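You operate a simulated robot arm through the tools that you are given. There is no shell and no other tool. Be economical: measure what you need, move in short steps, check, and stop when the job is done.

Carry out the task below with a simulated robot arm. There is one attempt and no reset: what you move stays moved.

## Task
Press the load key of the incubator two times. Take the dose tube marked "311" and put it on the top of the printer lid. Push the rinse drawer shut. Put the fridge tube that says "A6" from the top of the dosing bench on top of the bottle thermometer. Put the tape roll from the top of the dosing bench on top of the paper carton. Close the plain sink door. Put one of the steel tins from the free top of the steel stand on the top of the drying tray. Take the blue job card and put it in the inside of the green report tray. Put the grey note card on the top of the incubator. Do these in any order. Set down upright: dose tube, fridge tube, steel tin, blue job card, grey note card.
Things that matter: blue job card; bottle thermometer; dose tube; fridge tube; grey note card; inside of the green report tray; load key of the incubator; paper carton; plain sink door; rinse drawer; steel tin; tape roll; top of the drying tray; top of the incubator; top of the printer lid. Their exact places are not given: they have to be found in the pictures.

The check looks at the end state, three seconds after you hand in, the way a careful person would. Anything else that was tipped, shoved, dropped, spilled or broken makes it a failure. Lids that push on must go on centred and level and be pressed home; caps that screw on are set level and turned clockwise until they are tight.

## Robot
A 7-joint arm with a two-finger parallel gripper on a trunk, on a base that drives. Base frame: it is fixed to the floor where the robot stands at the start and does not move with it; the origin is under the middle of the robot, x ahead of it, y to its left, z up. Lengths are in m, angles in rad, forces in N, time in s.
Its first joint turns from -2.897 to 2.897 rad. Places, roughly: blue job card [-1, 0.25, 1]; bottle thermometer [1, -2.75, 1]; dose tube [1.25, -0.5, 1]; fridge tube [0.75, -2.5, 1]; grey note card [-1.25, 0.25, 1]; inside of the green report tray (15x15 cm) [-0.66, -0.06, 0.78]; load key of the incubator [0.7, 0, 1.4]; paper carton [1.25, -2.5, 1]; plain sink door [0.3, -2.6, 0.4]; rinse drawer [2.1, -1.4, 1]; steel tin [-1, -2.25, 0.75]; tape roll (7x7x3 cm) [0.9, -2.7, 0.9]; top of the drying tray (41x25 cm) [-0.44, -2.88, 0.86]; top of the incubator [0.9, 0.2, 1.6]; top of the printer lid [1.5, -0.7, 1]. Payload 4.4 kg.
The TCP is the grasp point between the finger pads, 0.023 m short of the fingertips. In the tool frame z runs along the fingers and y along their closing line. The gripper opens to 0.094 m. The fingers are 0.038 m wide and 0.01 m thick; the gripper's body (0.054 by 0.096 m) begins 0.039 m behind the TCP.
Orientation is that of the tool frame in the base frame, as a unit quaternion [x, y, z, w]. With the fingers straight down and closing along the base's y, the tool's x points along the base's -x, its y along +y and its z along -z.

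## Interface
- The arm moves only by the tool drive_tool. Its argument "rows" is a list of rows, each a list of 7 numbers: the shift along the tool's x, y, z in units of 100 mm (1.0 is 100 mm), then the turn, a rotation vector about the tool's x, y, z in units of 45 degrees (1.0 is 45 degrees), then the finger opening in m, from 0 to 0.094. In form: [[x, y, z, rx, ry, rz, gripper], ...]. A call has 1 to 10 rows; each row is the pose to reach, as a shift and turn from the pose commanded when the call began, along the tool's axes at that moment. A call with a number of a shift or a turn outside -1 to 1 is refused whole. Each row takes 0.2 s and may step no farther than 0.05 m and 0.15 rad from the row before; otherwise, or with a gripper value out of range, the whole call is refused. Where a pose cannot be reached the arm comes as near as it can. A force on the tool above 40 N (or 10 N above the force at the start of the call, whichever is more), or a blocked arm, ends the call early, and 0.2 s more pass. Each finger travels about 0.108 m/s and halts on what it meets, pressing with about 23 N; the grip force reading is that of the motor and also rises with nothing between the fingers. The clock runs only during rows and for 0.2 s after the last one: add rows that repeat a pose to give the fingers time. The reply holds the time, the measured pose of the TCP, the force on the tool along the base axes, the opening and the grip force, in the units named above and with some noise, with the torque about the TCP (base axes, N m) and any sound that the robot's microphone picked up.
- Cameras (640 x 400 px; columns grow to the right, rows downward): "scene" is now at [0.1679, 0.2359, 1.4382]; the picture's right is [0.01, -1.00, 0.00], its down [-0.85, -0.01, -0.53] and it looks along [0.53, 0.01, -0.85] (base axes); focal length 214 px, centre (320, 200). "wrist" rides on the gripper at [0.086, 0.016, -0.075] in the tool frame; the picture's right is [-0.18, 0.98, 0.00], its down [-0.58, -0.11, -0.81] and it looks along [-0.79, -0.15, 0.59] (tool axes); focal length 243 px, centre (320, 200).
- snapshot(camera): a new picture of that camera. No time passes.
- drive_base(legs): drives the robot by 1 to 6 legs, each [ahead, left, turn to the left] in m, m and rad, along the robot's own axes; the way and the turn of a leg run together, so that a leg with both is an arc; at most 1.5 m and 3.142 rad a leg. The arm and the cameras ride along, it lands a little off, and it stops where it bumps. It gives what a move gives.
- head_to(pan, tilt): turns the head with the scene camera to pan (to the left, within 2.094 rad either way) and tilt (down, from -0.506 to 1.204), counted from straight ahead of the robot. It gives what a move gives.
- probe_pixels(camera, pixels): there is no depth. For up to 12 entries [column, row, z] of the newest picture of that camera ("zoom" is the newest enlarged one), the place [x, y] in the base frame at which the ray of that pixel passes the height z, good to about 0.003 m. No time passes.
- enlarge(camera, box): a new picture of the part [left, top, right, bottom] of that camera's present view, enlarged. No time passes.
- job_done(): hands the job in; it is judged then, once.

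Keep the steps short. Do not move on a guess: measure, check each grasp and each placing, and mend mistakes. In all there are 145 turns and 172 pictures (those below and enlarged ones count). Leave the gripper open and the arm clear of the work at the hand-in unless told otherwise, and finish with a single line.

The tools are called after "Emit:" as name(argument=value, ...) on one line, values as JSON. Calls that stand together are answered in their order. drive_tool: Moves the arm, as the interface text tells. Its arguments: {"type":"object","properties":{"rows":{"type":"array"}},"required":["rows"]} The other tools are called the same way: drive_base (legs) drives the base; head_to (pan, tilt) turns the head that bears the scene camera; snapshot (camera) takes a picture; probe_pixels (camera, pixels) gives the place at which the rays of pixels pass given heights; enlarge (camera, box) takes an enlarged picture of a part of a camera's view; job_done () hands the job in.

At the start:

```text
clock: 0.0
tcp_pos: [-0.3013, 0.3579, 1.0006]
ee_rot: [0.0, 1.0, 0.001, 0.0]
force: [0.2, 0.6, 0.7]
torque: [-0.02, 0.03, -0.03]
grip_width: 0.0943
gripper_force: 0.0
robot x, y, heading: [0.0015, 0.0013, 0.003]
head pan, tilt: [0.014, 1.009]
```

scene: 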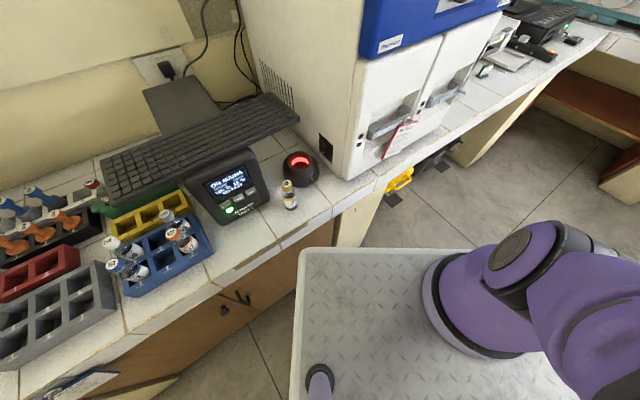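
wrist: 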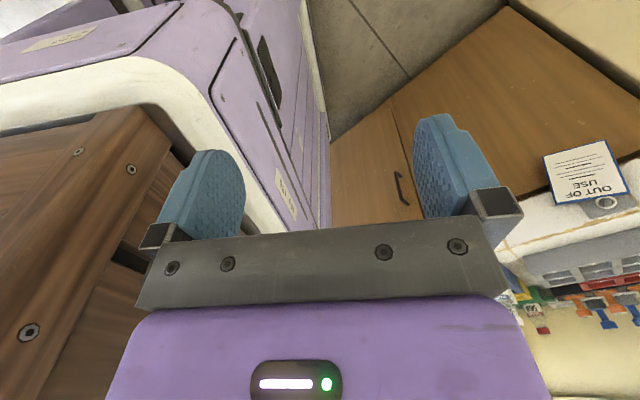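

I start by looking around with the head: first straight ahead with less tilt.

Emit:
head_to(pan=0, tilt=0.4)

Emit:
snapshot(camera="scene")

Emit:
head_to(pan=-1.3, tilt=0.4)

Emit:
snapshot(camera="scene")

Emit:
head_to(pan=2.09, tilt=0.6)

Emit:
snapshot(camera="scene")

Emit:
head_to(pan=-2.09, tilt=0.4)

Emit:
snapshot(camera="scene")

```text
clock: 1.0
tcp_pos: [-0.3004, 0.3561, 0.999]
ee_rot: [0.0, 1.0, 0.0, 0.0]
force: [-0.2, -0.9, 0.2]
torque: [0.01, -0.04, 0.0]
grip_width: 0.0941
gripper_force: 0.0
robot x, y, heading: [-0.0043, -0.0009, -0.0]
head pan, tilt: [0.0, 0.4]
```

```text
169 pictures are left
```

scene: 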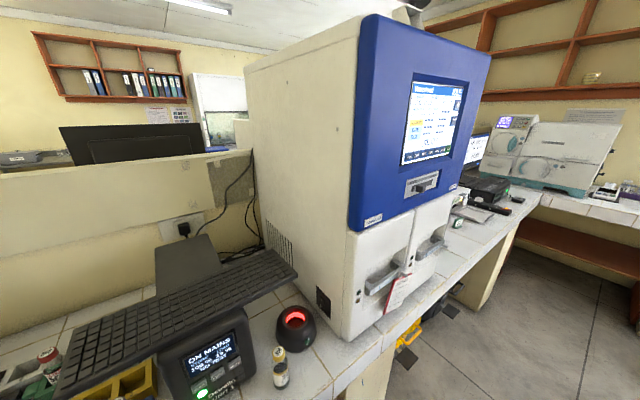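

```text
clock: 2.5
tcp_pos: [-0.3006, 0.3583, 1.0004]
ee_rot: [0.0, 1.0, 0.001, 0.0]
force: [-0.2, 0.2, -0.1]
torque: [0.04, -0.03, 0.01]
grip_width: 0.0939
gripper_force: 0.0
robot x, y, heading: [-0.0026, 0.0008, -0.001]
head pan, tilt: [-1.3, 0.4]
```

```text
168 pictures are left
```

scene: 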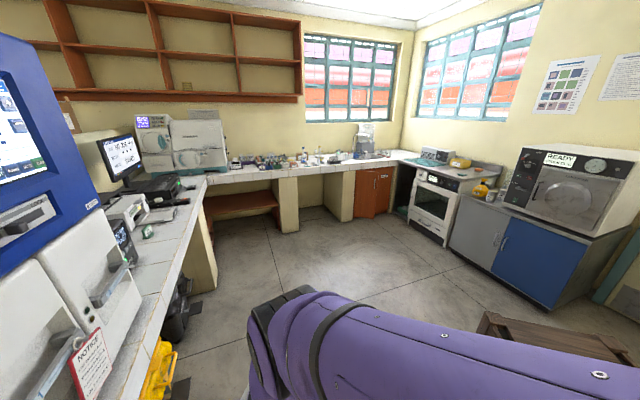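

```text
clock: 5.3
tcp_pos: [-0.301, 0.3567, 1.0002]
ee_rot: [0.0, 1.0, 0.0, -0.001]
force: [0.0, 0.0, 0.0]
torque: [-0.03, 0.0, -0.02]
grip_width: 0.0941
gripper_force: 0.0
robot x, y, heading: [-0.0022, 0.0017, -0.003]
head pan, tilt: [2.089, 0.6]
```

```text
167 pictures are left
```

scene: 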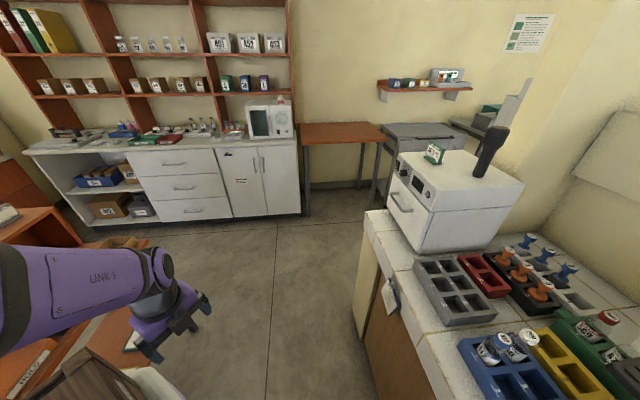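

```text
clock: 8.7
tcp_pos: [-0.303, 0.3547, 0.9984]
ee_rot: [-0.003, 1.0, -0.001, 0.001]
force: [-0.4, -0.2, -0.4]
torque: [0.03, -0.02, -0.03]
grip_width: 0.0941
gripper_force: 0.1
robot x, y, heading: [-0.002, -0.0022, -0.001]
head pan, tilt: [-2.089, 0.4]
```

```text
166 pictures are left
```

scene: 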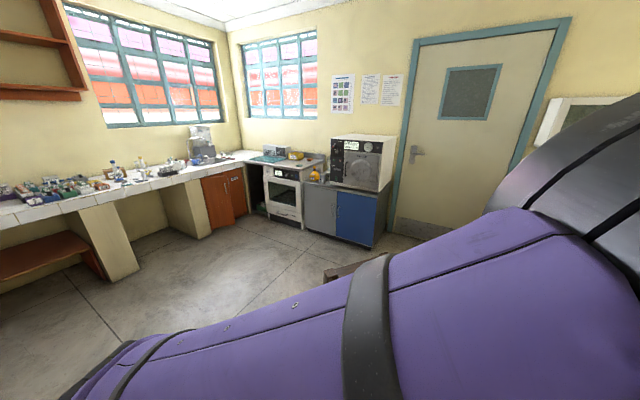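

Next I look closely at the incubator panel ahead and the zone beyond it with the printer.

Emit:
head_to(pan=-0.4, tilt=0.1)

Emit:
snapshot(camera="scene")

Emit:
enlarge(camera="scene", box=[200, 150, 420, 290])

Emit:
head_to(pan=-0.9, tilt=0.4)

Emit:
enlarge(camera="scene", box=[160, 80, 480, 280])

```text
clock: 10.5
tcp_pos: [-0.3022, 0.3578, 0.9994]
ee_rot: [0.0, 1.0, 0.0, 0.0]
force: [-0.6, 0.2, -0.2]
torque: [-0.03, -0.02, 0.0]
grip_width: 0.0941
gripper_force: 0.0
robot x, y, heading: [0.0015, -0.0005, 0.001]
head pan, tilt: [-0.4, 0.099]
```

```text
165 pictures are left
```

scene: 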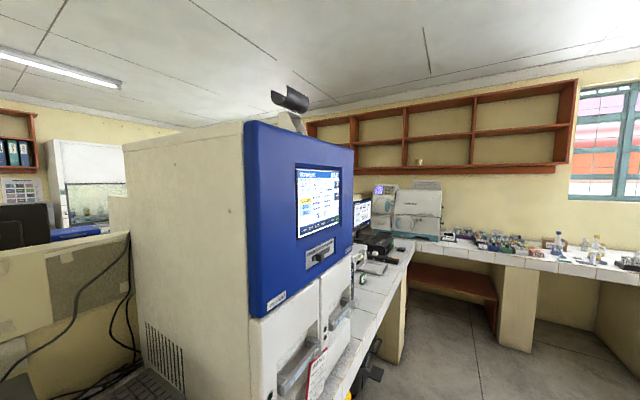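

```text
2.86 times, centred on (310, 220) of scene
```

zoom: 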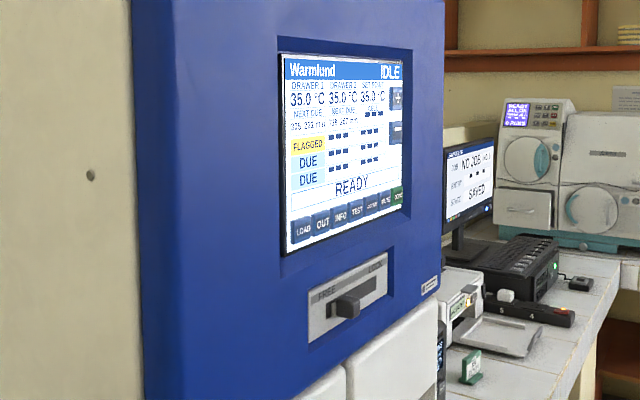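

```text
clock: 11.4
tcp_pos: [-0.3008, 0.3564, 0.9996]
ee_rot: [0.0, 1.0, 0.0, 0.0]
force: [-0.4, -0.1, -0.4]
torque: [0.0, -0.02, -0.02]
grip_width: 0.0938
gripper_force: 0.1
robot x, y, heading: [0.0017, -0.0012, 0.001]
head pan, tilt: [-0.901, 0.4]
```

```text
2.00 times, centred on (320, 180) of scene
```

zoom: 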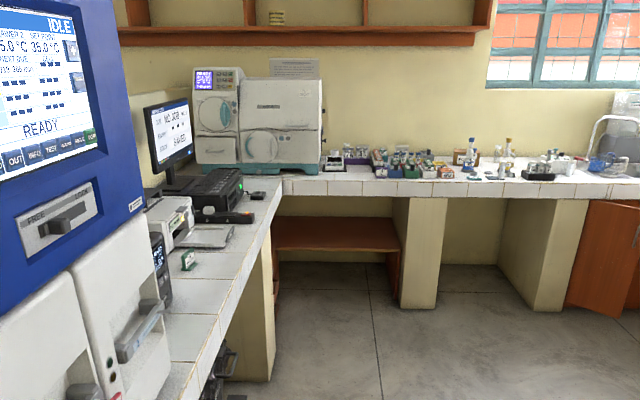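

I need geometry of the bench and incubator; take a view and probe bench edge points.

Emit:
head_to(pan=-0.5, tilt=0.5)

Emit:
snapshot(camera="scene")

Emit:
enlarge(camera="scene", box=[380, 80, 620, 230])

```text
clock: 12.3
tcp_pos: [-0.3015, 0.3572, 1.0008]
ee_rot: [-0.001, 1.0, 0.0, 0.001]
force: [-0.9, 0.0, -0.8]
torque: [0.05, -0.01, 0.01]
grip_width: 0.094
gripper_force: 0.0
robot x, y, heading: [-0.0003, -0.0008, 0.001]
head pan, tilt: [-0.499, 0.499]
```

```text
162 pictures are left
```

scene: 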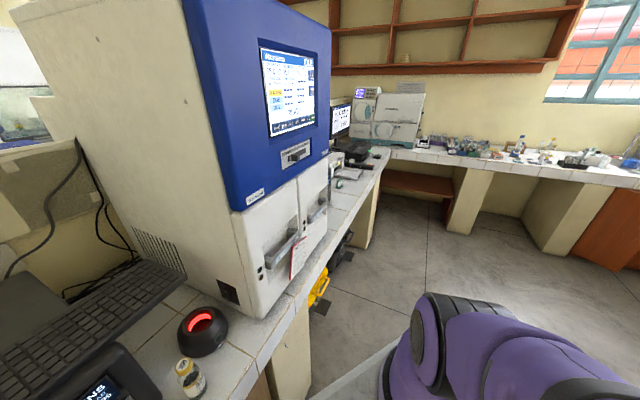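

```text
2.67 times, centred on (500, 155) of scene
```

zoom: 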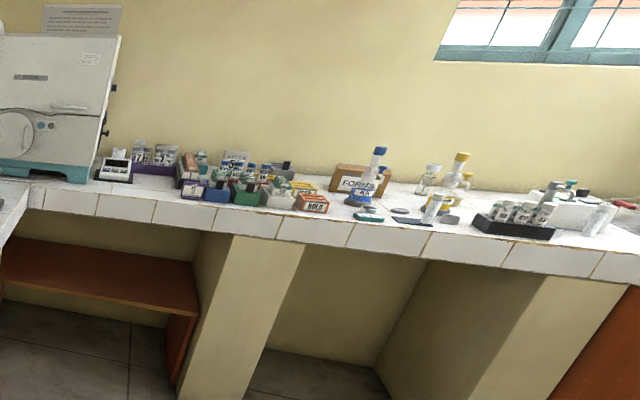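

Probe bench edge and incubator base.

Emit:
probe_pixels(camera="scene", pixels=[[262, 318, 0.9], [262, 318, 0.85], [328, 232, 0.9], [268, 360, 0.9], [345, 213, 0.9], [385, 160, 0.9], [580, 180, 0.9], [235, 211, 1.2], [298, 155, 1.2], [500, 162, 0.9]])

```text
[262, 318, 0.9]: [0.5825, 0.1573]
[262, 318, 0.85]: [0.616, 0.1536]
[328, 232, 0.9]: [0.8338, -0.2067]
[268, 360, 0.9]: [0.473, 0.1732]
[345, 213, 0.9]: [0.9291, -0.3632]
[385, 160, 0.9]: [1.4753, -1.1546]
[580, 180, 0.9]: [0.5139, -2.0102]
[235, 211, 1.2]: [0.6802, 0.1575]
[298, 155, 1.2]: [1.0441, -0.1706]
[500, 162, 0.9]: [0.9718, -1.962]
```

Now look behind-left with more tilt, and behind-right.

Emit:
head_to(pan=2.09, tilt=1.0)

Emit:
snapshot(camera="scene")

Emit:
head_to(pan=-2.09, tilt=1.0)

Emit:
snapshot(camera="scene")

Emit:
head_to(pan=-0.5, tilt=1.2)

Emit:
snapshot(camera="scene")

```text
clock: 14.6
tcp_pos: [-0.3008, 0.357, 1.0003]
ee_rot: [0.001, 1.0, 0.0, 0.0]
force: [0.3, 0.2, 0.9]
torque: [-0.03, 0.01, -0.01]
grip_width: 0.0941
gripper_force: 0.0
robot x, y, heading: [-0.0009, -0.0019, 0.001]
head pan, tilt: [2.089, 1.0]
```

```text
160 pictures are left
```

scene: 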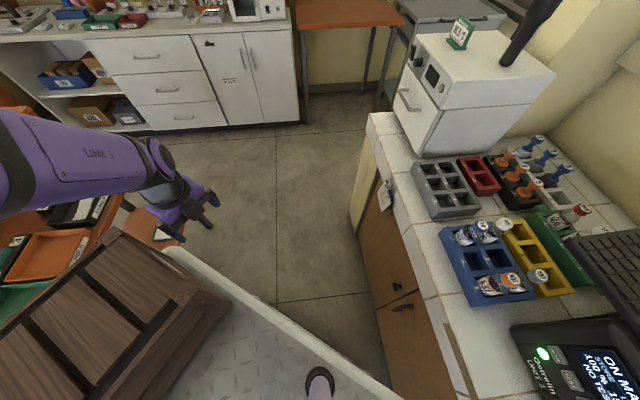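

```text
clock: 18.0
tcp_pos: [-0.3014, 0.3545, 0.9985]
ee_rot: [-0.002, 1.0, -0.001, 0.001]
force: [-0.4, 0.2, 0.3]
torque: [-0.01, 0.02, 0.04]
grip_width: 0.094
gripper_force: 0.1
robot x, y, heading: [0.0002, 0.0021, -0.001]
head pan, tilt: [-2.089, 1.0]
```

```text
159 pictures are left
```

scene: 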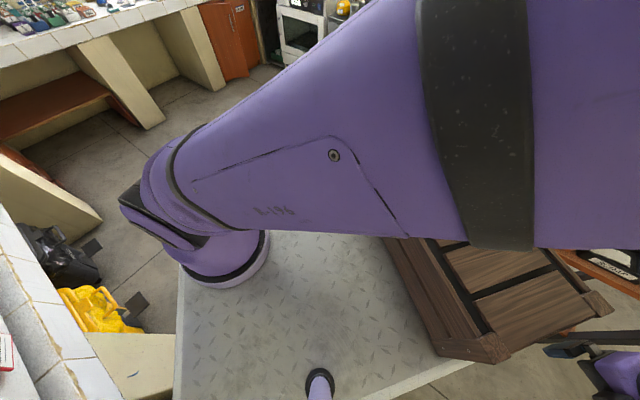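

```text
clock: 19.6
tcp_pos: [-0.3009, 0.3572, 1.0006]
ee_rot: [0.0, 1.0, 0.0, 0.0]
force: [0.8, -0.3, -0.2]
torque: [-0.02, 0.01, 0.01]
grip_width: 0.0938
gripper_force: 0.1
robot x, y, heading: [0.0034, -0.0001, 0.004]
head pan, tilt: [-0.499, 1.201]
```

```text
158 pictures are left
```

scene: 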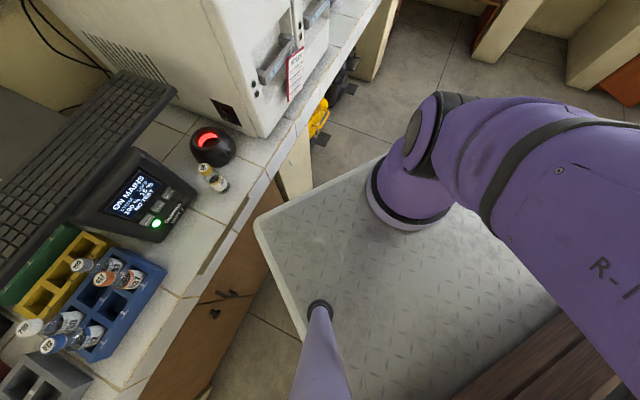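

Probe deck corners to learn the robot's footprint, and the dose/vial things near.

Emit:
probe_pixels(camera="scene", pixels=[[255, 215, 0.2], [255, 215, 0.35], [380, 157, 0.2], [380, 157, 0.35], [320, 308, 0.35], [410, 205, 0.35], [280, 170, 0.9], [140, 380, 0.9], [205, 252, 0.9]])

```text
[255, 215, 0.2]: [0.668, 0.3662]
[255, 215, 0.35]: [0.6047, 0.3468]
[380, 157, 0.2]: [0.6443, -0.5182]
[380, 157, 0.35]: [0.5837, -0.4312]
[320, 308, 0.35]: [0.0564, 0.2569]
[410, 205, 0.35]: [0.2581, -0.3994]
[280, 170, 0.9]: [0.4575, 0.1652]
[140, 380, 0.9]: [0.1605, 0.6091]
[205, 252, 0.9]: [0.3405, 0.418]
```

The robot stands close against the bench with a tray trolley behind. I drive sideways right into the open floor, then turn so that my left side faces the incubator front.

Emit:
drive_base(legs=[[0, -0.5, 0], [0, 0, -0.96]])

Emit:
head_to(pan=1.4, tilt=0.4)

Emit:
snapshot(camera="scene")

Emit:
snapshot(camera="wrist")

Emit:
head_to(pan=-2.09, tilt=0.7)

Emit:
snapshot(camera="scene")

```text
clock: 25.0
tcp_pos: [0.1205, -0.0404, 1.0009]
ee_rot: [0.462, 0.887, 0.0, 0.001]
force: [0.0, -0.7, 0.2]
torque: [0.01, -0.02, 0.0]
grip_width: 0.094
gripper_force: 0.0
robot x, y, heading: [0.0034, -0.4915, -0.96]
head pan, tilt: [-0.499, 1.201]
```

```text
clock: 26.9
tcp_pos: [0.1203, -0.0412, 0.9993]
ee_rot: [0.464, 0.886, 0.0, 0.0]
force: [-0.4, 0.3, 0.4]
torque: [0.04, -0.03, -0.01]
grip_width: 0.0938
gripper_force: 0.1
robot x, y, heading: [0.0025, -0.4948, -0.961]
head pan, tilt: [1.4, 0.4]
```

```text
157 pictures are left
```

scene: 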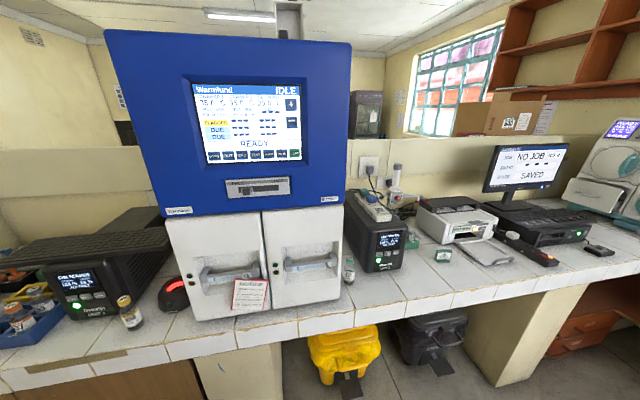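

```text
156 pictures are left
```

wrist: 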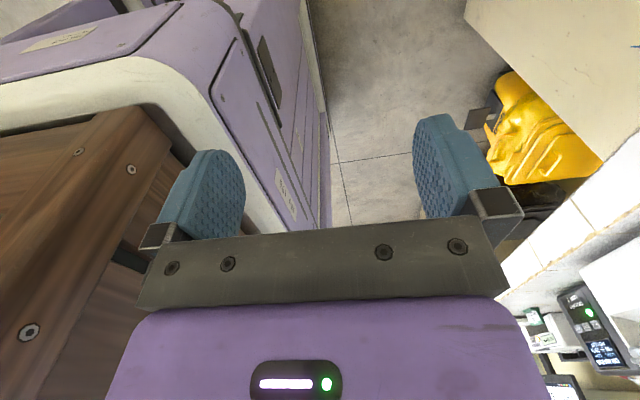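

```text
clock: 29.8
tcp_pos: [0.1174, -0.041, 0.9985]
ee_rot: [0.461, 0.887, -0.001, 0.0]
force: [-0.3, -0.3, 0.7]
torque: [-0.03, -0.03, 0.0]
grip_width: 0.0938
gripper_force: 0.1
robot x, y, heading: [-0.0024, -0.4933, -0.961]
head pan, tilt: [-2.089, 0.7]
```

```text
155 pictures are left
```

scene: 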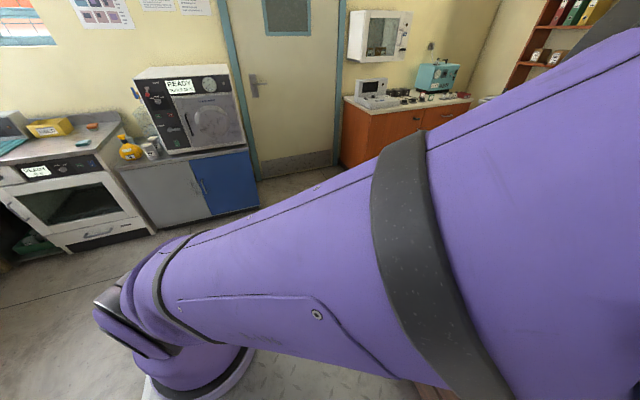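

The incubator front is now squarely visible. I enlarge its screen and the printer area.

Emit:
head_to(pan=1.4, tilt=0.4)

Emit:
enlarge(camera="scene", box=[180, 70, 340, 170])

Emit:
probe_pixels(camera="zoom", pixels=[[133, 343, 1.3], [133, 343, 1.25], [467, 333, 1.3]])

Emit:
enlarge(camera="scene", box=[330, 150, 640, 344])

Emit:
probe_pixels(camera="scene", pixels=[[195, 322, 0.9], [340, 298, 0.9], [165, 216, 1.2], [343, 204, 1.2], [300, 330, 0.9], [105, 30, 1.6], [350, 42, 1.6]])

```text
clock: 32.7
tcp_pos: [0.1209, -0.0405, 1.0003]
ee_rot: [0.463, 0.886, 0.001, 0.0]
force: [0.4, 0.3, -0.2]
torque: [0.0, 0.0, -0.04]
grip_width: 0.0941
gripper_force: 0.0
robot x, y, heading: [0.0005, -0.4941, -0.957]
head pan, tilt: [1.4, 0.4]
```

```text
4.00 times, centred on (260, 120) of scene
```

zoom: 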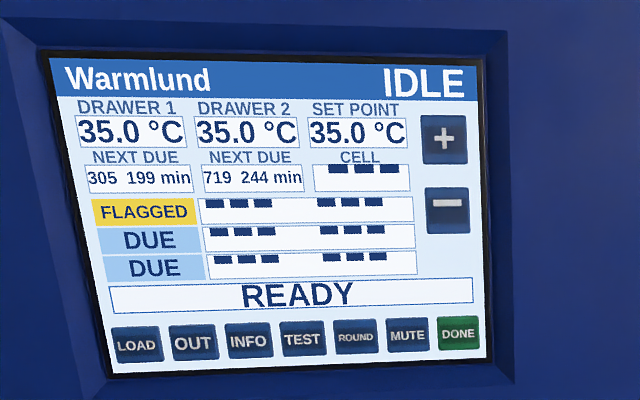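

```text
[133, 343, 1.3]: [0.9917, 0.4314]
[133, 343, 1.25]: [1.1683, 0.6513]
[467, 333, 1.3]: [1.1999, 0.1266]
```

```text
2.06 times, centred on (485, 247) of scene
```

zoom: 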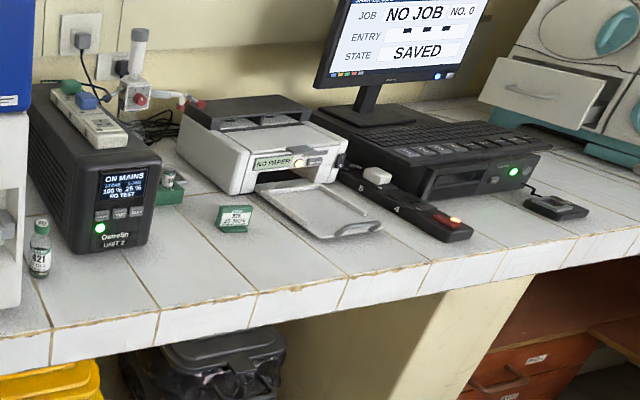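

```text
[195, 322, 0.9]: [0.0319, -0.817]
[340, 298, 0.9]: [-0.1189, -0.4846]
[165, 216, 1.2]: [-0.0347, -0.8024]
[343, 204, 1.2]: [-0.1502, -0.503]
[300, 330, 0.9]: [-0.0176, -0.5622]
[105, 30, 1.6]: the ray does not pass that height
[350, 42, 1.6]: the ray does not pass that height
```

LOAD sits roughly at (0.706, 0.055, 1.38). I'll raise the arm in front of it (robot's left side), then turn the tool horizontal pointing at the face.

Emit:
drive_tool(rows=[[-0.25, 0.25, -0.25, 0, 0, 0, 0.04], [-0.5, 0.5, -0.5, 0, 0, 0, 0.02], [-0.75, 0.75, -0.75, 0, 0, 0, 0], [-1, 1, -1, 0, 0, 0, 0]])

Emit:
drive_tool(rows=[[-0.25, 0.25, -0.25, 0, 0, 0, 0], [-0.5, 0.5, -0.5, 0, 0, 0, 0], [-0.75, 0.75, -0.75, 0, 0, 0, 0], [-1, 1, -1, 0, 0, 0, 0]])

Emit:
drive_tool(rows=[[-0.2, 0, -0.4, 0, 0, 0, 0], [-0.4, 0, -0.8, 0, 0, 0, 0], [-0.5, 0, -1, 0, 0, 0, 0]])

Emit:
drive_tool(rows=[[-0.077, 0.077, -0.4, -0.077, 0.077, 0.077, 0], [-0.077, 0.077, -0.8, -0.154, 0.154, 0.154, 0], [0, 0, -0.8, -0.231, 0.231, 0.231, 0], [0, 0, -0.8, -0.308, 0.308, 0.308, 0], [0, 0, -0.8, -0.385, 0.385, 0.385, 0], [0, 0, -0.8, -0.462, 0.462, 0.462, 0], [0, 0, -0.8, -0.539, 0.539, 0.539, 0], [0, 0, -0.8, -0.616, 0.616, 0.616, 0], [0, 0, -0.8, -0.693, 0.693, 0.693, 0], [0, 0, -0.8, -0.77, 0.77, 0.77, 0]])

Emit:
drive_tool(rows=[[0, 0, 0, -0.077, 0.077, 0.077, 0], [0, 0, 0, -0.154, 0.154, 0.154, 0], [0, 0, 0, -0.231, 0.231, 0.231, 0], [0, 0, 0, -0.308, 0.308, 0.308, 0], [0, 0, 0, -0.385, 0.385, 0.385, 0], [0, 0, 0, -0.462, 0.462, 0.462, 0], [0, 0, 0, -0.539, 0.539, 0.539, 0], [0, 0, 0, -0.616, 0.616, 0.616, 0], [0, 0, 0, -0.693, 0.693, 0.693, 0], [0, 0, 0, -0.77, 0.77, 0.77, 0]])

Emit:
snapshot(camera="scene")

Emit:
snapshot(camera="wrist")

```text
clock: 33.7
tcp_pos: [0.2575, -0.0645, 1.1012]
ee_rot: [0.462, 0.887, 0.0, 0.0]
force: [0.2, 0.6, 0.0]
torque: [-0.03, -0.05, 0.0]
grip_width: 0.0001
gripper_force: 22.6
robot x, y, heading: [-0.0015, -0.4945, -0.96]
head pan, tilt: [1.4, 0.4]
```

```text
clock: 34.7
tcp_pos: [0.2695, -0.0425, 1.1909]
ee_rot: [0.378, 0.926, -0.003, -0.003]
force: [0.5, -0.2, -0.3]
torque: [-0.01, 0.06, 0.01]
grip_width: 0.0
gripper_force: 22.9
robot x, y, heading: [0.0043, -0.4923, -0.963]
head pan, tilt: [1.4, 0.4]
stopped in row 4: the arm was blocked; the commanded pose is now the measured one
```

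```text
clock: 35.7
tcp_pos: [0.2616, -0.0617, 1.2797]
ee_rot: [0.345, 0.938, -0.012, -0.007]
force: [0.7, 0.6, 0.1]
torque: [-0.02, 0.0, -0.02]
grip_width: 0.0
gripper_force: 23.0
robot x, y, heading: [-0.0023, -0.4956, -0.961]
head pan, tilt: [1.4, 0.4]
stopped in row 3: the arm was blocked; the commanded pose is now the measured one
```

```text
clock: 37.9
tcp_pos: [0.2661, -0.0613, 1.3578]
ee_rot: [0.576, 0.713, 0.36, -0.173]
force: [0.3, 0.7, 0.0]
torque: [0.05, 0.02, -0.03]
grip_width: 0.0002
gripper_force: 22.8
robot x, y, heading: [0.0023, -0.4909, -0.959]
head pan, tilt: [1.4, 0.4]
```

```text
clock: 40.1
tcp_pos: [0.2637, -0.062, 1.3589]
ee_rot: [0.651, 0.299, 0.633, -0.293]
force: [-0.5, -1.0, -0.4]
torque: [-0.01, -0.03, 0.02]
grip_width: 0.0
gripper_force: 23.4
robot x, y, heading: [0.0, -0.4919, -0.959]
head pan, tilt: [1.4, 0.4]
```

```text
152 pictures are left
```

scene: 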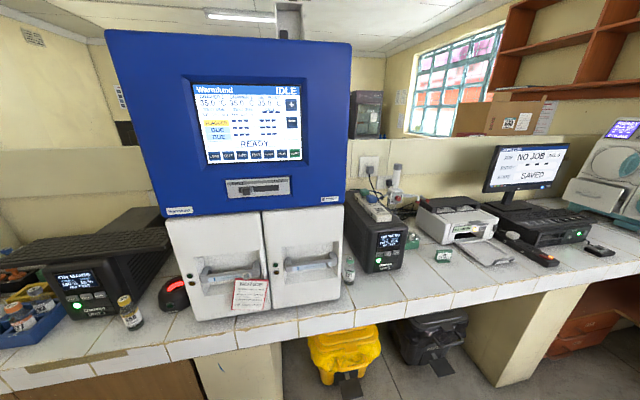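

```text
151 pictures are left
```

wrist: 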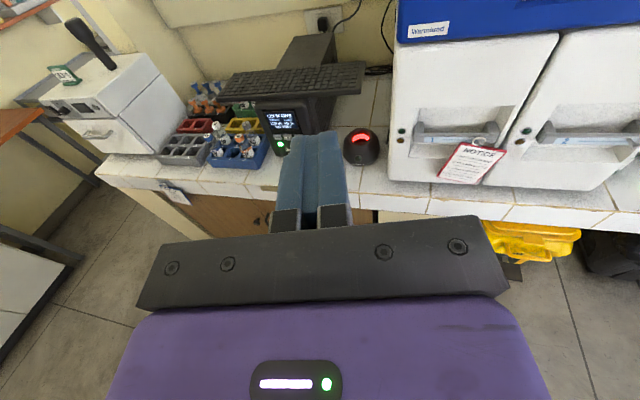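

The arm was blocked on the way forward. Look at the arm itself from the head.

Emit:
head_to(pan=2.09, tilt=0.3)

Emit:
snapshot(camera="scene")

Emit:
head_to(pan=-2.09, tilt=0.6)

Emit:
snapshot(camera="scene")

```text
clock: 41.2
tcp_pos: [0.2661, -0.0605, 1.359]
ee_rot: [0.651, 0.3, 0.633, -0.294]
force: [0.4, 0.3, 0.0]
torque: [-0.04, -0.02, 0.01]
grip_width: 0.0
gripper_force: 23.3
robot x, y, heading: [0.0018, -0.4892, -0.967]
head pan, tilt: [2.089, 0.3]
```

```text
150 pictures are left
```

scene: 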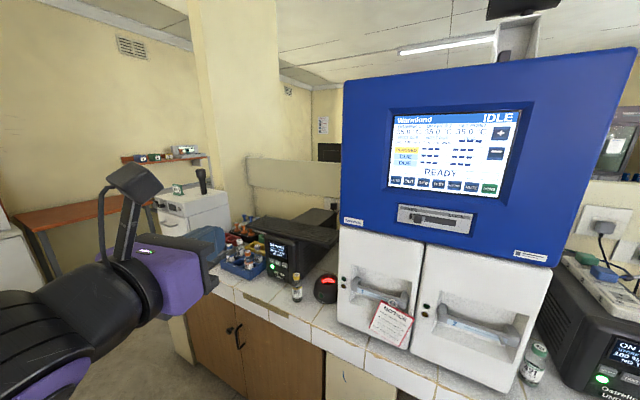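

```text
clock: 44.6
tcp_pos: [0.262, -0.0577, 1.3575]
ee_rot: [0.651, 0.3, 0.632, -0.294]
force: [0.3, 0.1, -0.6]
torque: [0.02, 0.01, 0.03]
grip_width: 0.0001
gripper_force: 23.2
robot x, y, heading: [0.0039, -0.4937, -0.961]
head pan, tilt: [-2.089, 0.6]
```

```text
149 pictures are left
```

scene: 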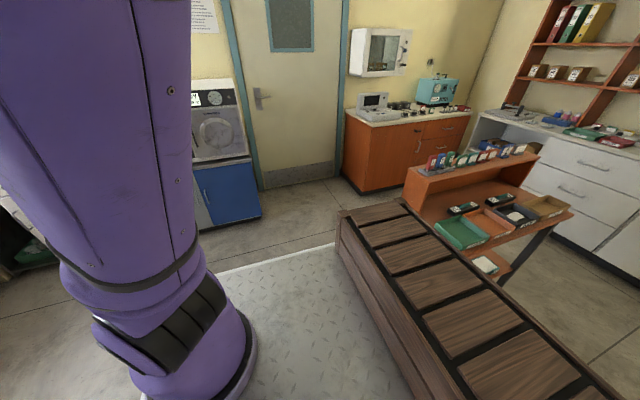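

I'll use the base for the aim: the tool now points at azimuth 49.6°, the face needs about 35°, so I turn the base −0.255 rad and shift a bit toward the incubator.

Emit:
drive_base(legs=[[0.036, 0.168, 0], [0, 0, -0.255]])

Emit:
head_to(pan=1.9, tilt=0.3)

Emit:
snapshot(camera="scene")

Emit:
snapshot(camera="wrist")

```text
clock: 46.9
tcp_pos: [0.5249, -0.075, 1.3585]
ee_rot: [0.684, 0.212, 0.666, -0.209]
force: [0.2, 0.0, 0.8]
torque: [0.01, 0.0, 0.01]
grip_width: 0.0
gripper_force: 22.9
robot x, y, heading: [0.1556, -0.4273, -1.218]
head pan, tilt: [-2.089, 0.6]
```

```text
clock: 50.2
tcp_pos: [0.5261, -0.0749, 1.3592]
ee_rot: [0.684, 0.213, 0.665, -0.21]
force: [-0.4, 0.0, -1.1]
torque: [-0.03, 0.01, 0.0]
grip_width: 0.0002
gripper_force: 22.8
robot x, y, heading: [0.159, -0.4241, -1.224]
head pan, tilt: [1.901, 0.3]
```

```text
148 pictures are left
```

scene: 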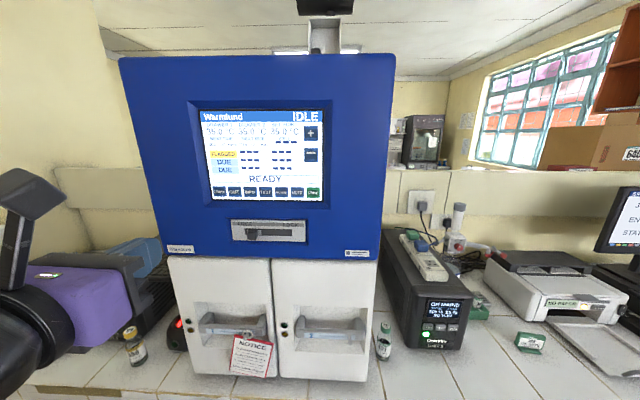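

```text
147 pictures are left
```

wrist: 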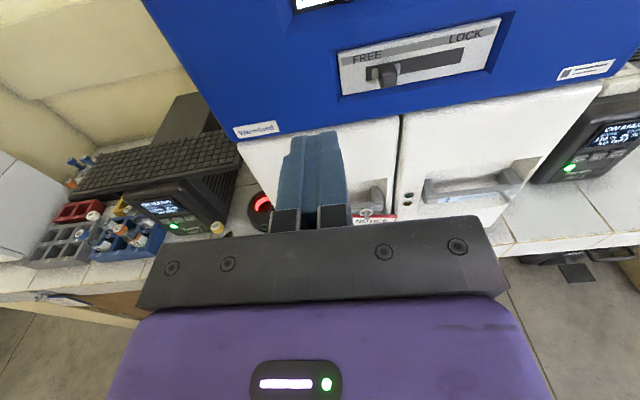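

Triangulate the panel: probe the same marks (left/right labels, LOAD) in both cameras at two heights.

Emit:
probe_pixels(camera="scene", pixels=[[181, 249, 1.2], [181, 249, 1.25], [357, 254, 1.2], [357, 254, 1.25], [220, 191, 1.35], [220, 191, 1.4], [314, 191, 1.35], [314, 191, 1.4], [250, 234, 1.25], [250, 234, 1.3]])

Emit:
probe_pixels(camera="wrist", pixels=[[256, 130, 1.2], [256, 130, 1.25], [587, 68, 1.2], [587, 68, 1.25], [384, 74, 1.25], [384, 74, 1.3]])

Emit:
enlarge(camera="scene", box=[180, 90, 340, 190])

```text
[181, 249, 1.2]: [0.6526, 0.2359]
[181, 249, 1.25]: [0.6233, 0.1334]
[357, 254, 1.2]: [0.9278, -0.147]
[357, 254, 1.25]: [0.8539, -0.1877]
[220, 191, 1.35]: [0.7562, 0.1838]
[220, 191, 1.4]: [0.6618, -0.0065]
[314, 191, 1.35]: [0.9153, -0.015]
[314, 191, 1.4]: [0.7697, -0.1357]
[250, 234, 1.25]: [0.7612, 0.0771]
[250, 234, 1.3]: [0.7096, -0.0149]
```

```text
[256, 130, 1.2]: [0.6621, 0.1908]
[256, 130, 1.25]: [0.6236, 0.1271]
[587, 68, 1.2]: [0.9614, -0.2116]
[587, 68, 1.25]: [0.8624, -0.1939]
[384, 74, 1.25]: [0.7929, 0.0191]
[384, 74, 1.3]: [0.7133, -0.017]
```

```text
4.00 times, centred on (260, 140) of scene
```

zoom: 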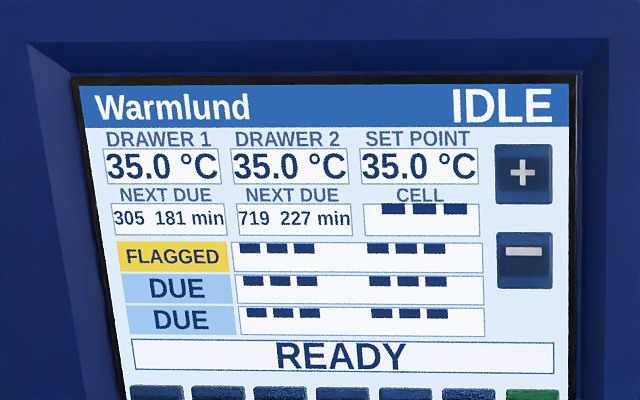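

Panel plane found precisely (normal azimuth 35°, offset 0.583); LOAD at z≈1.384. Tool is aligned; I shift up 3 cm, 1 cm sideways and go forward 10 cm, then check.

Emit:
drive_tool(rows=[[0.1, -0.04, 0.33, 0, 0, 0, 0], [0.2, -0.08, 0.67, 0, 0, 0, 0], [0.3, -0.11, 1.0, 0, 0, 0, 0], [0.3, -0.11, 1.0, 0, 0, 0, 0]])

Emit:
enlarge(camera="scene", box=[120, 120, 360, 270])

Emit:
enlarge(camera="wrist", box=[200, 0, 520, 200])

```text
clock: 51.2
tcp_pos: [0.5934, -0.0024, 1.3971]
ee_rot: [0.679, 0.214, 0.668, -0.217]
force: [-0.3, -0.9, -0.3]
torque: [-0.02, 0.02, 0.01]
grip_width: 0.0
gripper_force: 22.6
robot x, y, heading: [0.1586, -0.4252, -1.219]
head pan, tilt: [1.901, 0.3]
```

```text
2.67 times, centred on (240, 195) of scene
```

zoom: 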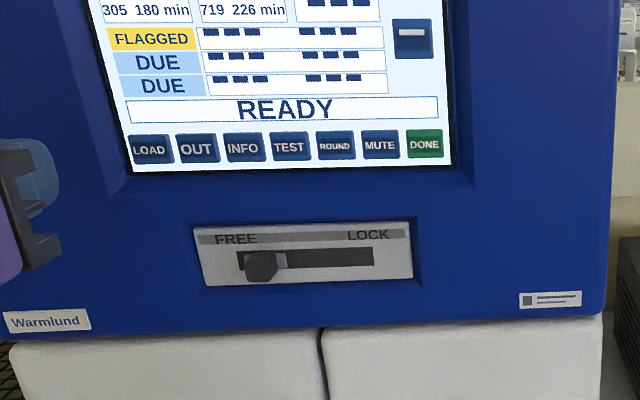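

```text
2.00 times, centred on (360, 100) of wrist
```

zoom: 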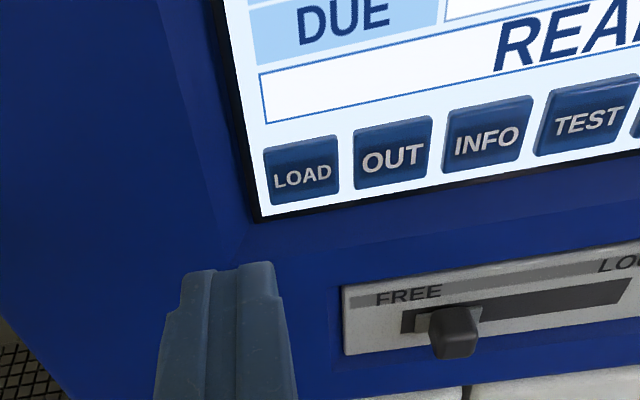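

The keys are raised buttons. The head moved along with the trunk, so I re-probe from fresh pictures.

Emit:
probe_pixels(camera="zoom", pixels=[[302, 172, 1.35], [302, 172, 1.38], [302, 172, 1.4], [392, 155, 1.38], [392, 155, 1.4]])

Emit:
snapshot(camera="scene")

Emit:
probe_pixels(camera="scene", pixels=[[175.5, 176, 1.35], [175.5, 176, 1.38], [175.5, 176, 1.4]])

```text
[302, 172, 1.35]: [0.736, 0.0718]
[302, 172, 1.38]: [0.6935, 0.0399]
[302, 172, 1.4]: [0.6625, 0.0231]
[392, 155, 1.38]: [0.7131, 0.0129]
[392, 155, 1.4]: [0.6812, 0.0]
```

```text
143 pictures are left
```

scene: 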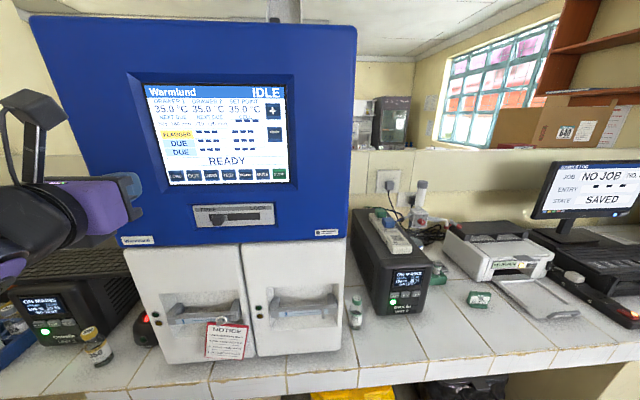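

```text
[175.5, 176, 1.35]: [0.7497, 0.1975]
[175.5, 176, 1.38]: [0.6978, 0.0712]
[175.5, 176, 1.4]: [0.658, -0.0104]
```

LOAD key: (0.678, 0.032, 1.390). Tip must go 2.1 cm right and 0.6 cm down; I do so and advance 4 cm.

Emit:
drive_tool(rows=[[-0.06, 0.21, 0, 0, 0, 0, 0], [-0.06, 0.21, 0.2, 0, 0, 0, 0], [-0.06, 0.21, 0.4, 0, 0, 0, 0], [-0.06, 0.21, 0.4, 0, 0, 0, 0]])

Emit:
enlarge(camera="wrist", box=[200, 0, 520, 200])

Emit:
enlarge(camera="scene", box=[80, 100, 320, 250])

```text
clock: 52.4
tcp_pos: [0.6055, 0.0129, 1.4174]
ee_rot: [0.664, 0.221, 0.674, -0.237]
force: [0.9, -0.1, -0.3]
torque: [-0.03, -0.01, 0.02]
grip_width: 0.0
gripper_force: 22.3
robot x, y, heading: [0.1595, -0.4235, -1.22]
head pan, tilt: [1.901, 0.3]
stopped in row 4: the arm was blocked; the commanded pose is now the measured one
```

```text
2.00 times, centred on (360, 100) of wrist
```

zoom: 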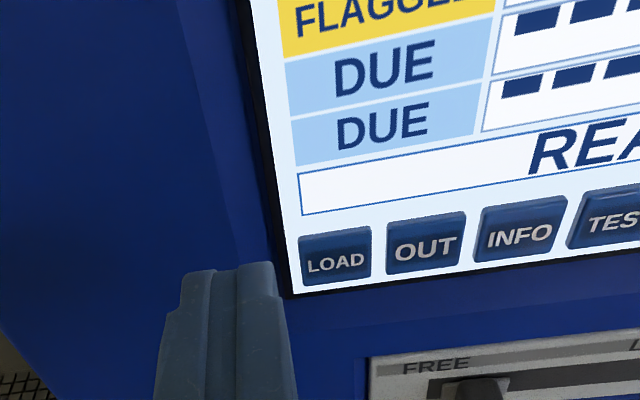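

```text
2.67 times, centred on (200, 175) of scene
```

zoom: 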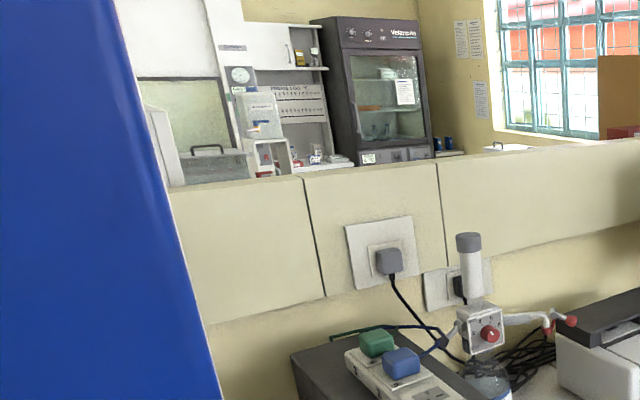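

Something in the body turned (scene view swung right). Re-command the head and look.

Emit:
snapshot(camera="scene")

Emit:
probe_pixels(camera="scene", pixels=[[320, 200, 1.3], [320, 200, 1.2], [320, 399, 0.8], [320, 399, 0.9]])

Emit:
head_to(pan=1.9, tilt=1.1)

Emit:
snapshot(camera="scene")

Emit:
probe_pixels(camera="scene", pixels=[[320, 200, 0.9], [320, 200, 1.0], [320, 399, 0.9], [320, 399, 1.0]])

```text
140 pictures are left
```

scene: 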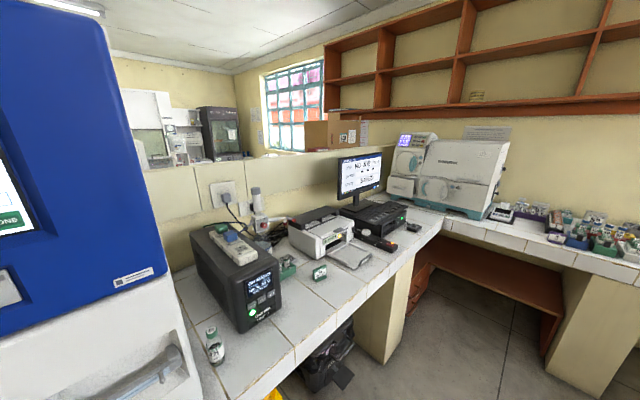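

```text
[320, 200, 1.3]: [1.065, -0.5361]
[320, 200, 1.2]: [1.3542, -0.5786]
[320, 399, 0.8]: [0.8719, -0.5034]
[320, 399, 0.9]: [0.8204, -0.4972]
```

```text
clock: 53.5
tcp_pos: [0.6032, 0.0111, 1.4237]
ee_rot: [0.662, 0.219, 0.677, -0.237]
force: [-0.9, 0.4, 0.2]
torque: [0.0, -0.01, -0.01]
grip_width: 0.0
gripper_force: 22.5
robot x, y, heading: [0.1608, -0.424, -1.219]
head pan, tilt: [1.901, 1.1]
```

```text
139 pictures are left
```

scene: 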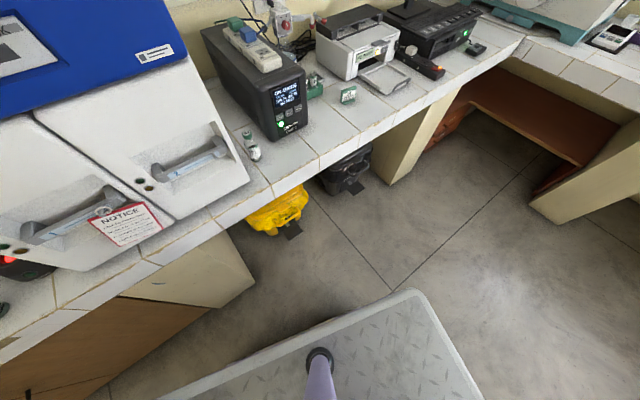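

```text
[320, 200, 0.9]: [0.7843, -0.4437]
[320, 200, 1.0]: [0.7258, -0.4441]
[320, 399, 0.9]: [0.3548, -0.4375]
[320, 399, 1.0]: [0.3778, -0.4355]
```

The head (reported 1.9) actually looks about 39° too far right: evidently the arm's forearm pushes against the head on its mast. I retreat the arm backwards/rearwards and check if the head comes back.

Emit:
drive_tool(rows=[[0, -0.1, -0.4, 0, 0, 0, 0], [0, -0.4, -0.7, 0, 0, 0, 0], [0, -0.7, -1, 0, 0, 0, 0], [0, -1, -1, 0, 0, 0, 0]])

Emit:
drive_tool(rows=[[0, -0.4, 0, 0, 0, 0, 0], [0, -0.8, 0, 0, 0, 0, 0], [0, -1, 0, 0, 0, 0, 0]])

Emit:
head_to(pan=2.09, tilt=0.5)

Emit:
snapshot(camera="scene")

Emit:
probe_pixels(camera="scene", pixels=[[320, 200, 1.0], [320, 200, 1.1], [320, 399, 1.0], [320, 399, 1.1]])

```text
clock: 54.5
tcp_pos: [0.4761, 0.0232, 1.4209]
ee_rot: [0.663, 0.215, 0.68, -0.229]
force: [0.4, -1.7, 0.5]
torque: [0.01, -0.03, 0.01]
grip_width: 0.0003
gripper_force: 22.5
robot x, y, heading: [0.1598, -0.4246, -1.219]
head pan, tilt: [1.901, 1.1]
```

```text
clock: 55.5
tcp_pos: [0.3967, 0.092, 1.4685]
ee_rot: [0.644, 0.207, 0.695, -0.244]
force: [0.7, -0.1, -0.6]
torque: [0.0, -0.02, 0.05]
grip_width: 0.0
gripper_force: 22.9
robot x, y, heading: [0.1589, -0.4245, -1.223]
head pan, tilt: [1.901, 1.1]
stopped in row 3: the arm was blocked; the commanded pose is now the measured one
```

```text
clock: 56.5
tcp_pos: [0.3992, 0.0937, 1.4614]
ee_rot: [0.646, 0.208, 0.694, -0.241]
force: [0.3, 0.2, 0.8]
torque: [-0.04, 0.01, -0.03]
grip_width: 0.0001
gripper_force: 23.0
robot x, y, heading: [0.1579, -0.4235, -1.226]
head pan, tilt: [2.089, 0.499]
```

```text
138 pictures are left
```

scene: 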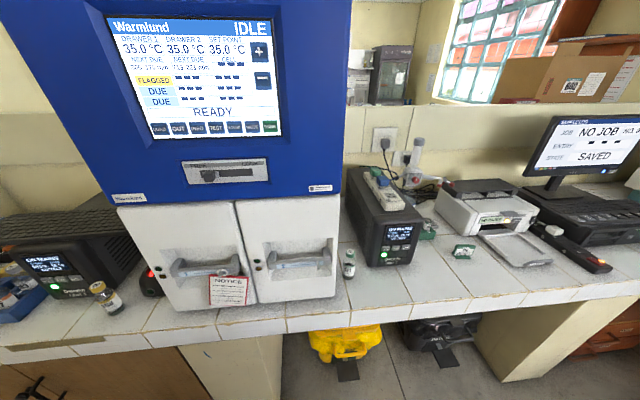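

```text
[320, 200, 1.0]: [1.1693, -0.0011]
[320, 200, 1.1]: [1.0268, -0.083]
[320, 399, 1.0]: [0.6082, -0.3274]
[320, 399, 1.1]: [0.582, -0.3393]
```

The head is still off: the arm's elbow region leans on the mast side. The left-side workspace is poor, so I'll bring the arm over to the robot's front. First drive to open floor, then raise the arm.

Emit:
drive_base(legs=[[0.8, 0, 0], [0, -0.25, 0]])

Emit:
drive_tool(rows=[[0.25, 0, 0, 0, 0, 0, 0], [0.5, 0, 0, 0, 0, 0, 0], [0.75, 0, 0, 0, 0, 0, 0], [1, 0, 0, 0, 0, 0, 0]])

Emit:
drive_tool(rows=[[0.25, 0, 0, 0, 0, 0, 0], [0.5, 0, 0, 0, 0, 0, 0], [0.75, 0, 0, 0, 0, 0, 0], [1, 0, 0, 0, 0, 0, 0]])

Emit:
drive_tool(rows=[[0.25, 0, 0, 0, 0, 0, 0], [0.5, 0, 0, 0, 0, 0, 0], [0.75, 0, 0, 0, 0, 0, 0], [1, 0, 0, 0, 0, 0, 0]])

Emit:
head_to(pan=2.0, tilt=0.2)

Emit:
snapshot(camera="scene")

Emit:
snapshot(camera="wrist")

```text
clock: 62.3
tcp_pos: [0.4423, -0.7519, 1.4621]
ee_rot: [0.645, 0.208, 0.694, -0.242]
force: [0.4, 0.4, -0.4]
torque: [0.01, 0.06, 0.0]
grip_width: 0.0001
gripper_force: 22.7
robot x, y, heading: [0.2073, -1.2698, -1.222]
head pan, tilt: [2.089, 0.499]
```

```text
clock: 63.3
tcp_pos: [0.4399, -0.7562, 1.5599]
ee_rot: [0.647, 0.208, 0.694, -0.24]
force: [0.6, -0.3, 0.1]
torque: [-0.01, -0.01, 0.01]
grip_width: 0.0
gripper_force: 22.8
robot x, y, heading: [0.2063, -1.2707, -1.223]
head pan, tilt: [2.089, 0.499]
```

```text
clock: 64.3
tcp_pos: [0.433, -0.7634, 1.6613]
ee_rot: [0.646, 0.208, 0.694, -0.242]
force: [0.0, 0.5, -0.5]
torque: [-0.02, -0.01, 0.02]
grip_width: 0.0001
gripper_force: 22.9
robot x, y, heading: [0.2068, -1.2708, -1.226]
head pan, tilt: [2.089, 0.499]
```

```text
clock: 65.3
tcp_pos: [0.4295, -0.7699, 1.7595]
ee_rot: [0.645, 0.21, 0.693, -0.243]
force: [-0.4, -0.1, -0.5]
torque: [0.0, -0.02, 0.03]
grip_width: 0.0001
gripper_force: 23.6
robot x, y, heading: [0.2035, -1.2687, -1.219]
head pan, tilt: [2.089, 0.499]
```

```text
clock: 66.1
tcp_pos: [0.4287, -0.7717, 1.7593]
ee_rot: [0.645, 0.208, 0.694, -0.243]
force: [-0.6, -0.2, 0.6]
torque: [0.0, 0.01, 0.01]
grip_width: 0.0
gripper_force: 23.1
robot x, y, heading: [0.2048, -1.2703, -1.225]
head pan, tilt: [2.0, 0.201]
```

```text
137 pictures are left
```

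scene: 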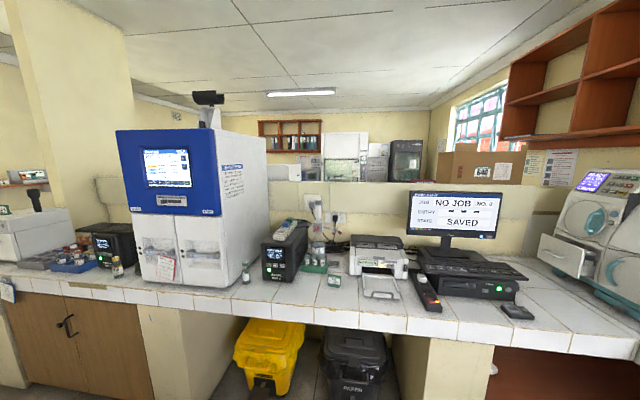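

```text
136 pictures are left
```

wrist: 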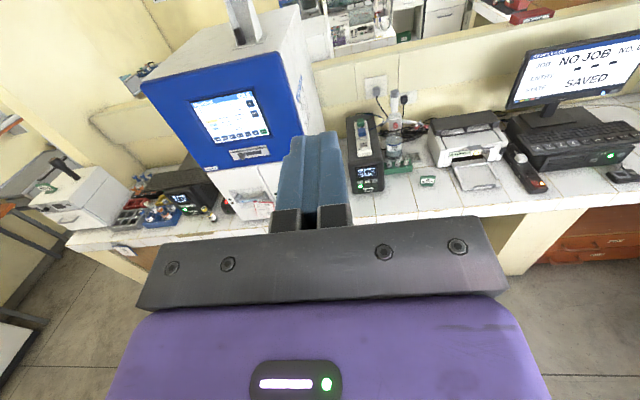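

Raised freely to 1.76. Now swing toward the front in steps.

Emit:
drive_tool(rows=[[0, 0.25, 0.1, 0, 0, 0, 0], [0, 0.5, 0.2, 0, 0, 0, 0], [0, 0.75, 0.3, 0, 0, 0, 0], [0, 1, 0.4, 0, 0, 0, 0]])

Emit:
drive_tool(rows=[[0, 0.25, 0.1, 0, 0, 0, 0], [0, 0.5, 0.2, 0, 0, 0, 0], [0, 0.75, 0.3, 0, 0, 0, 0], [0, 1, 0.4, 0, 0, 0, 0]])

Emit:
drive_tool(rows=[[0, 0.25, 0.05, -0.1, 0, 0, 0], [0, 0.5, 0.1, -0.2, 0, 0, 0], [0, 0.75, 0.15, -0.3, 0, 0, 0], [0, 1, 0.2, -0.4, 0, 0, 0]])

Emit:
drive_tool(rows=[[0, 0.25, 0.05, -0.1, 0, 0, 0], [0, 0.5, 0.1, -0.2, 0, 0, 0], [0, 0.75, 0.15, -0.3, 0, 0, 0], [0, 1, 0.2, -0.4, 0, 0, 0]])

Emit:
snapshot(camera="scene")

```text
clock: 67.1
tcp_pos: [0.5207, -0.8248, 1.7605]
ee_rot: [0.645, 0.209, 0.694, -0.243]
force: [-1.4, 0.5, -0.6]
torque: [-0.01, 0.01, -0.03]
grip_width: 0.0001
gripper_force: 22.8
robot x, y, heading: [0.2073, -1.269, -1.224]
head pan, tilt: [2.0, 0.201]
```

```text
clock: 68.1
tcp_pos: [0.6135, -0.8815, 1.7625]
ee_rot: [0.645, 0.209, 0.694, -0.242]
force: [0.1, 0.0, -0.9]
torque: [0.0, -0.02, -0.04]
grip_width: 0.0
gripper_force: 23.0
robot x, y, heading: [0.2049, -1.2705, -1.216]
head pan, tilt: [2.0, 0.201]
```

```text
clock: 69.1
tcp_pos: [0.6905, -0.9493, 1.7606]
ee_rot: [0.675, 0.097, 0.718, -0.139]
force: [-0.5, 0.6, -0.6]
torque: [0.0, 0.01, -0.03]
grip_width: 0.0003
gripper_force: 22.9
robot x, y, heading: [0.2087, -1.2691, -1.226]
head pan, tilt: [2.0, 0.201]
```

```text
clock: 70.1
tcp_pos: [0.7418, -1.0378, 1.7583]
ee_rot: [0.689, -0.017, 0.724, -0.031]
force: [0.9, 0.1, 0.3]
torque: [-0.03, 0.0, 0.0]
grip_width: 0.0
gripper_force: 23.1
robot x, y, heading: [0.2038, -1.266, -1.218]
head pan, tilt: [2.0, 0.201]
```

```text
135 pictures are left
```

scene: 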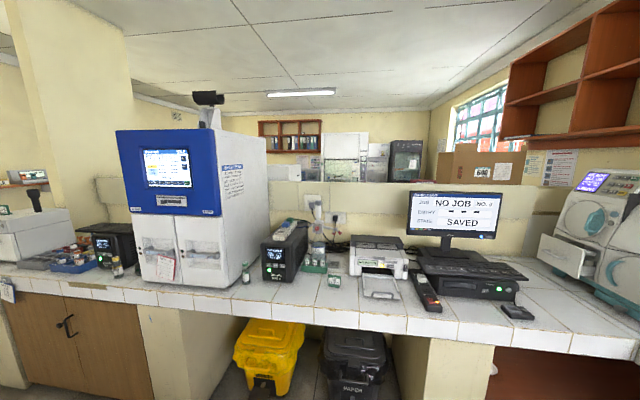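

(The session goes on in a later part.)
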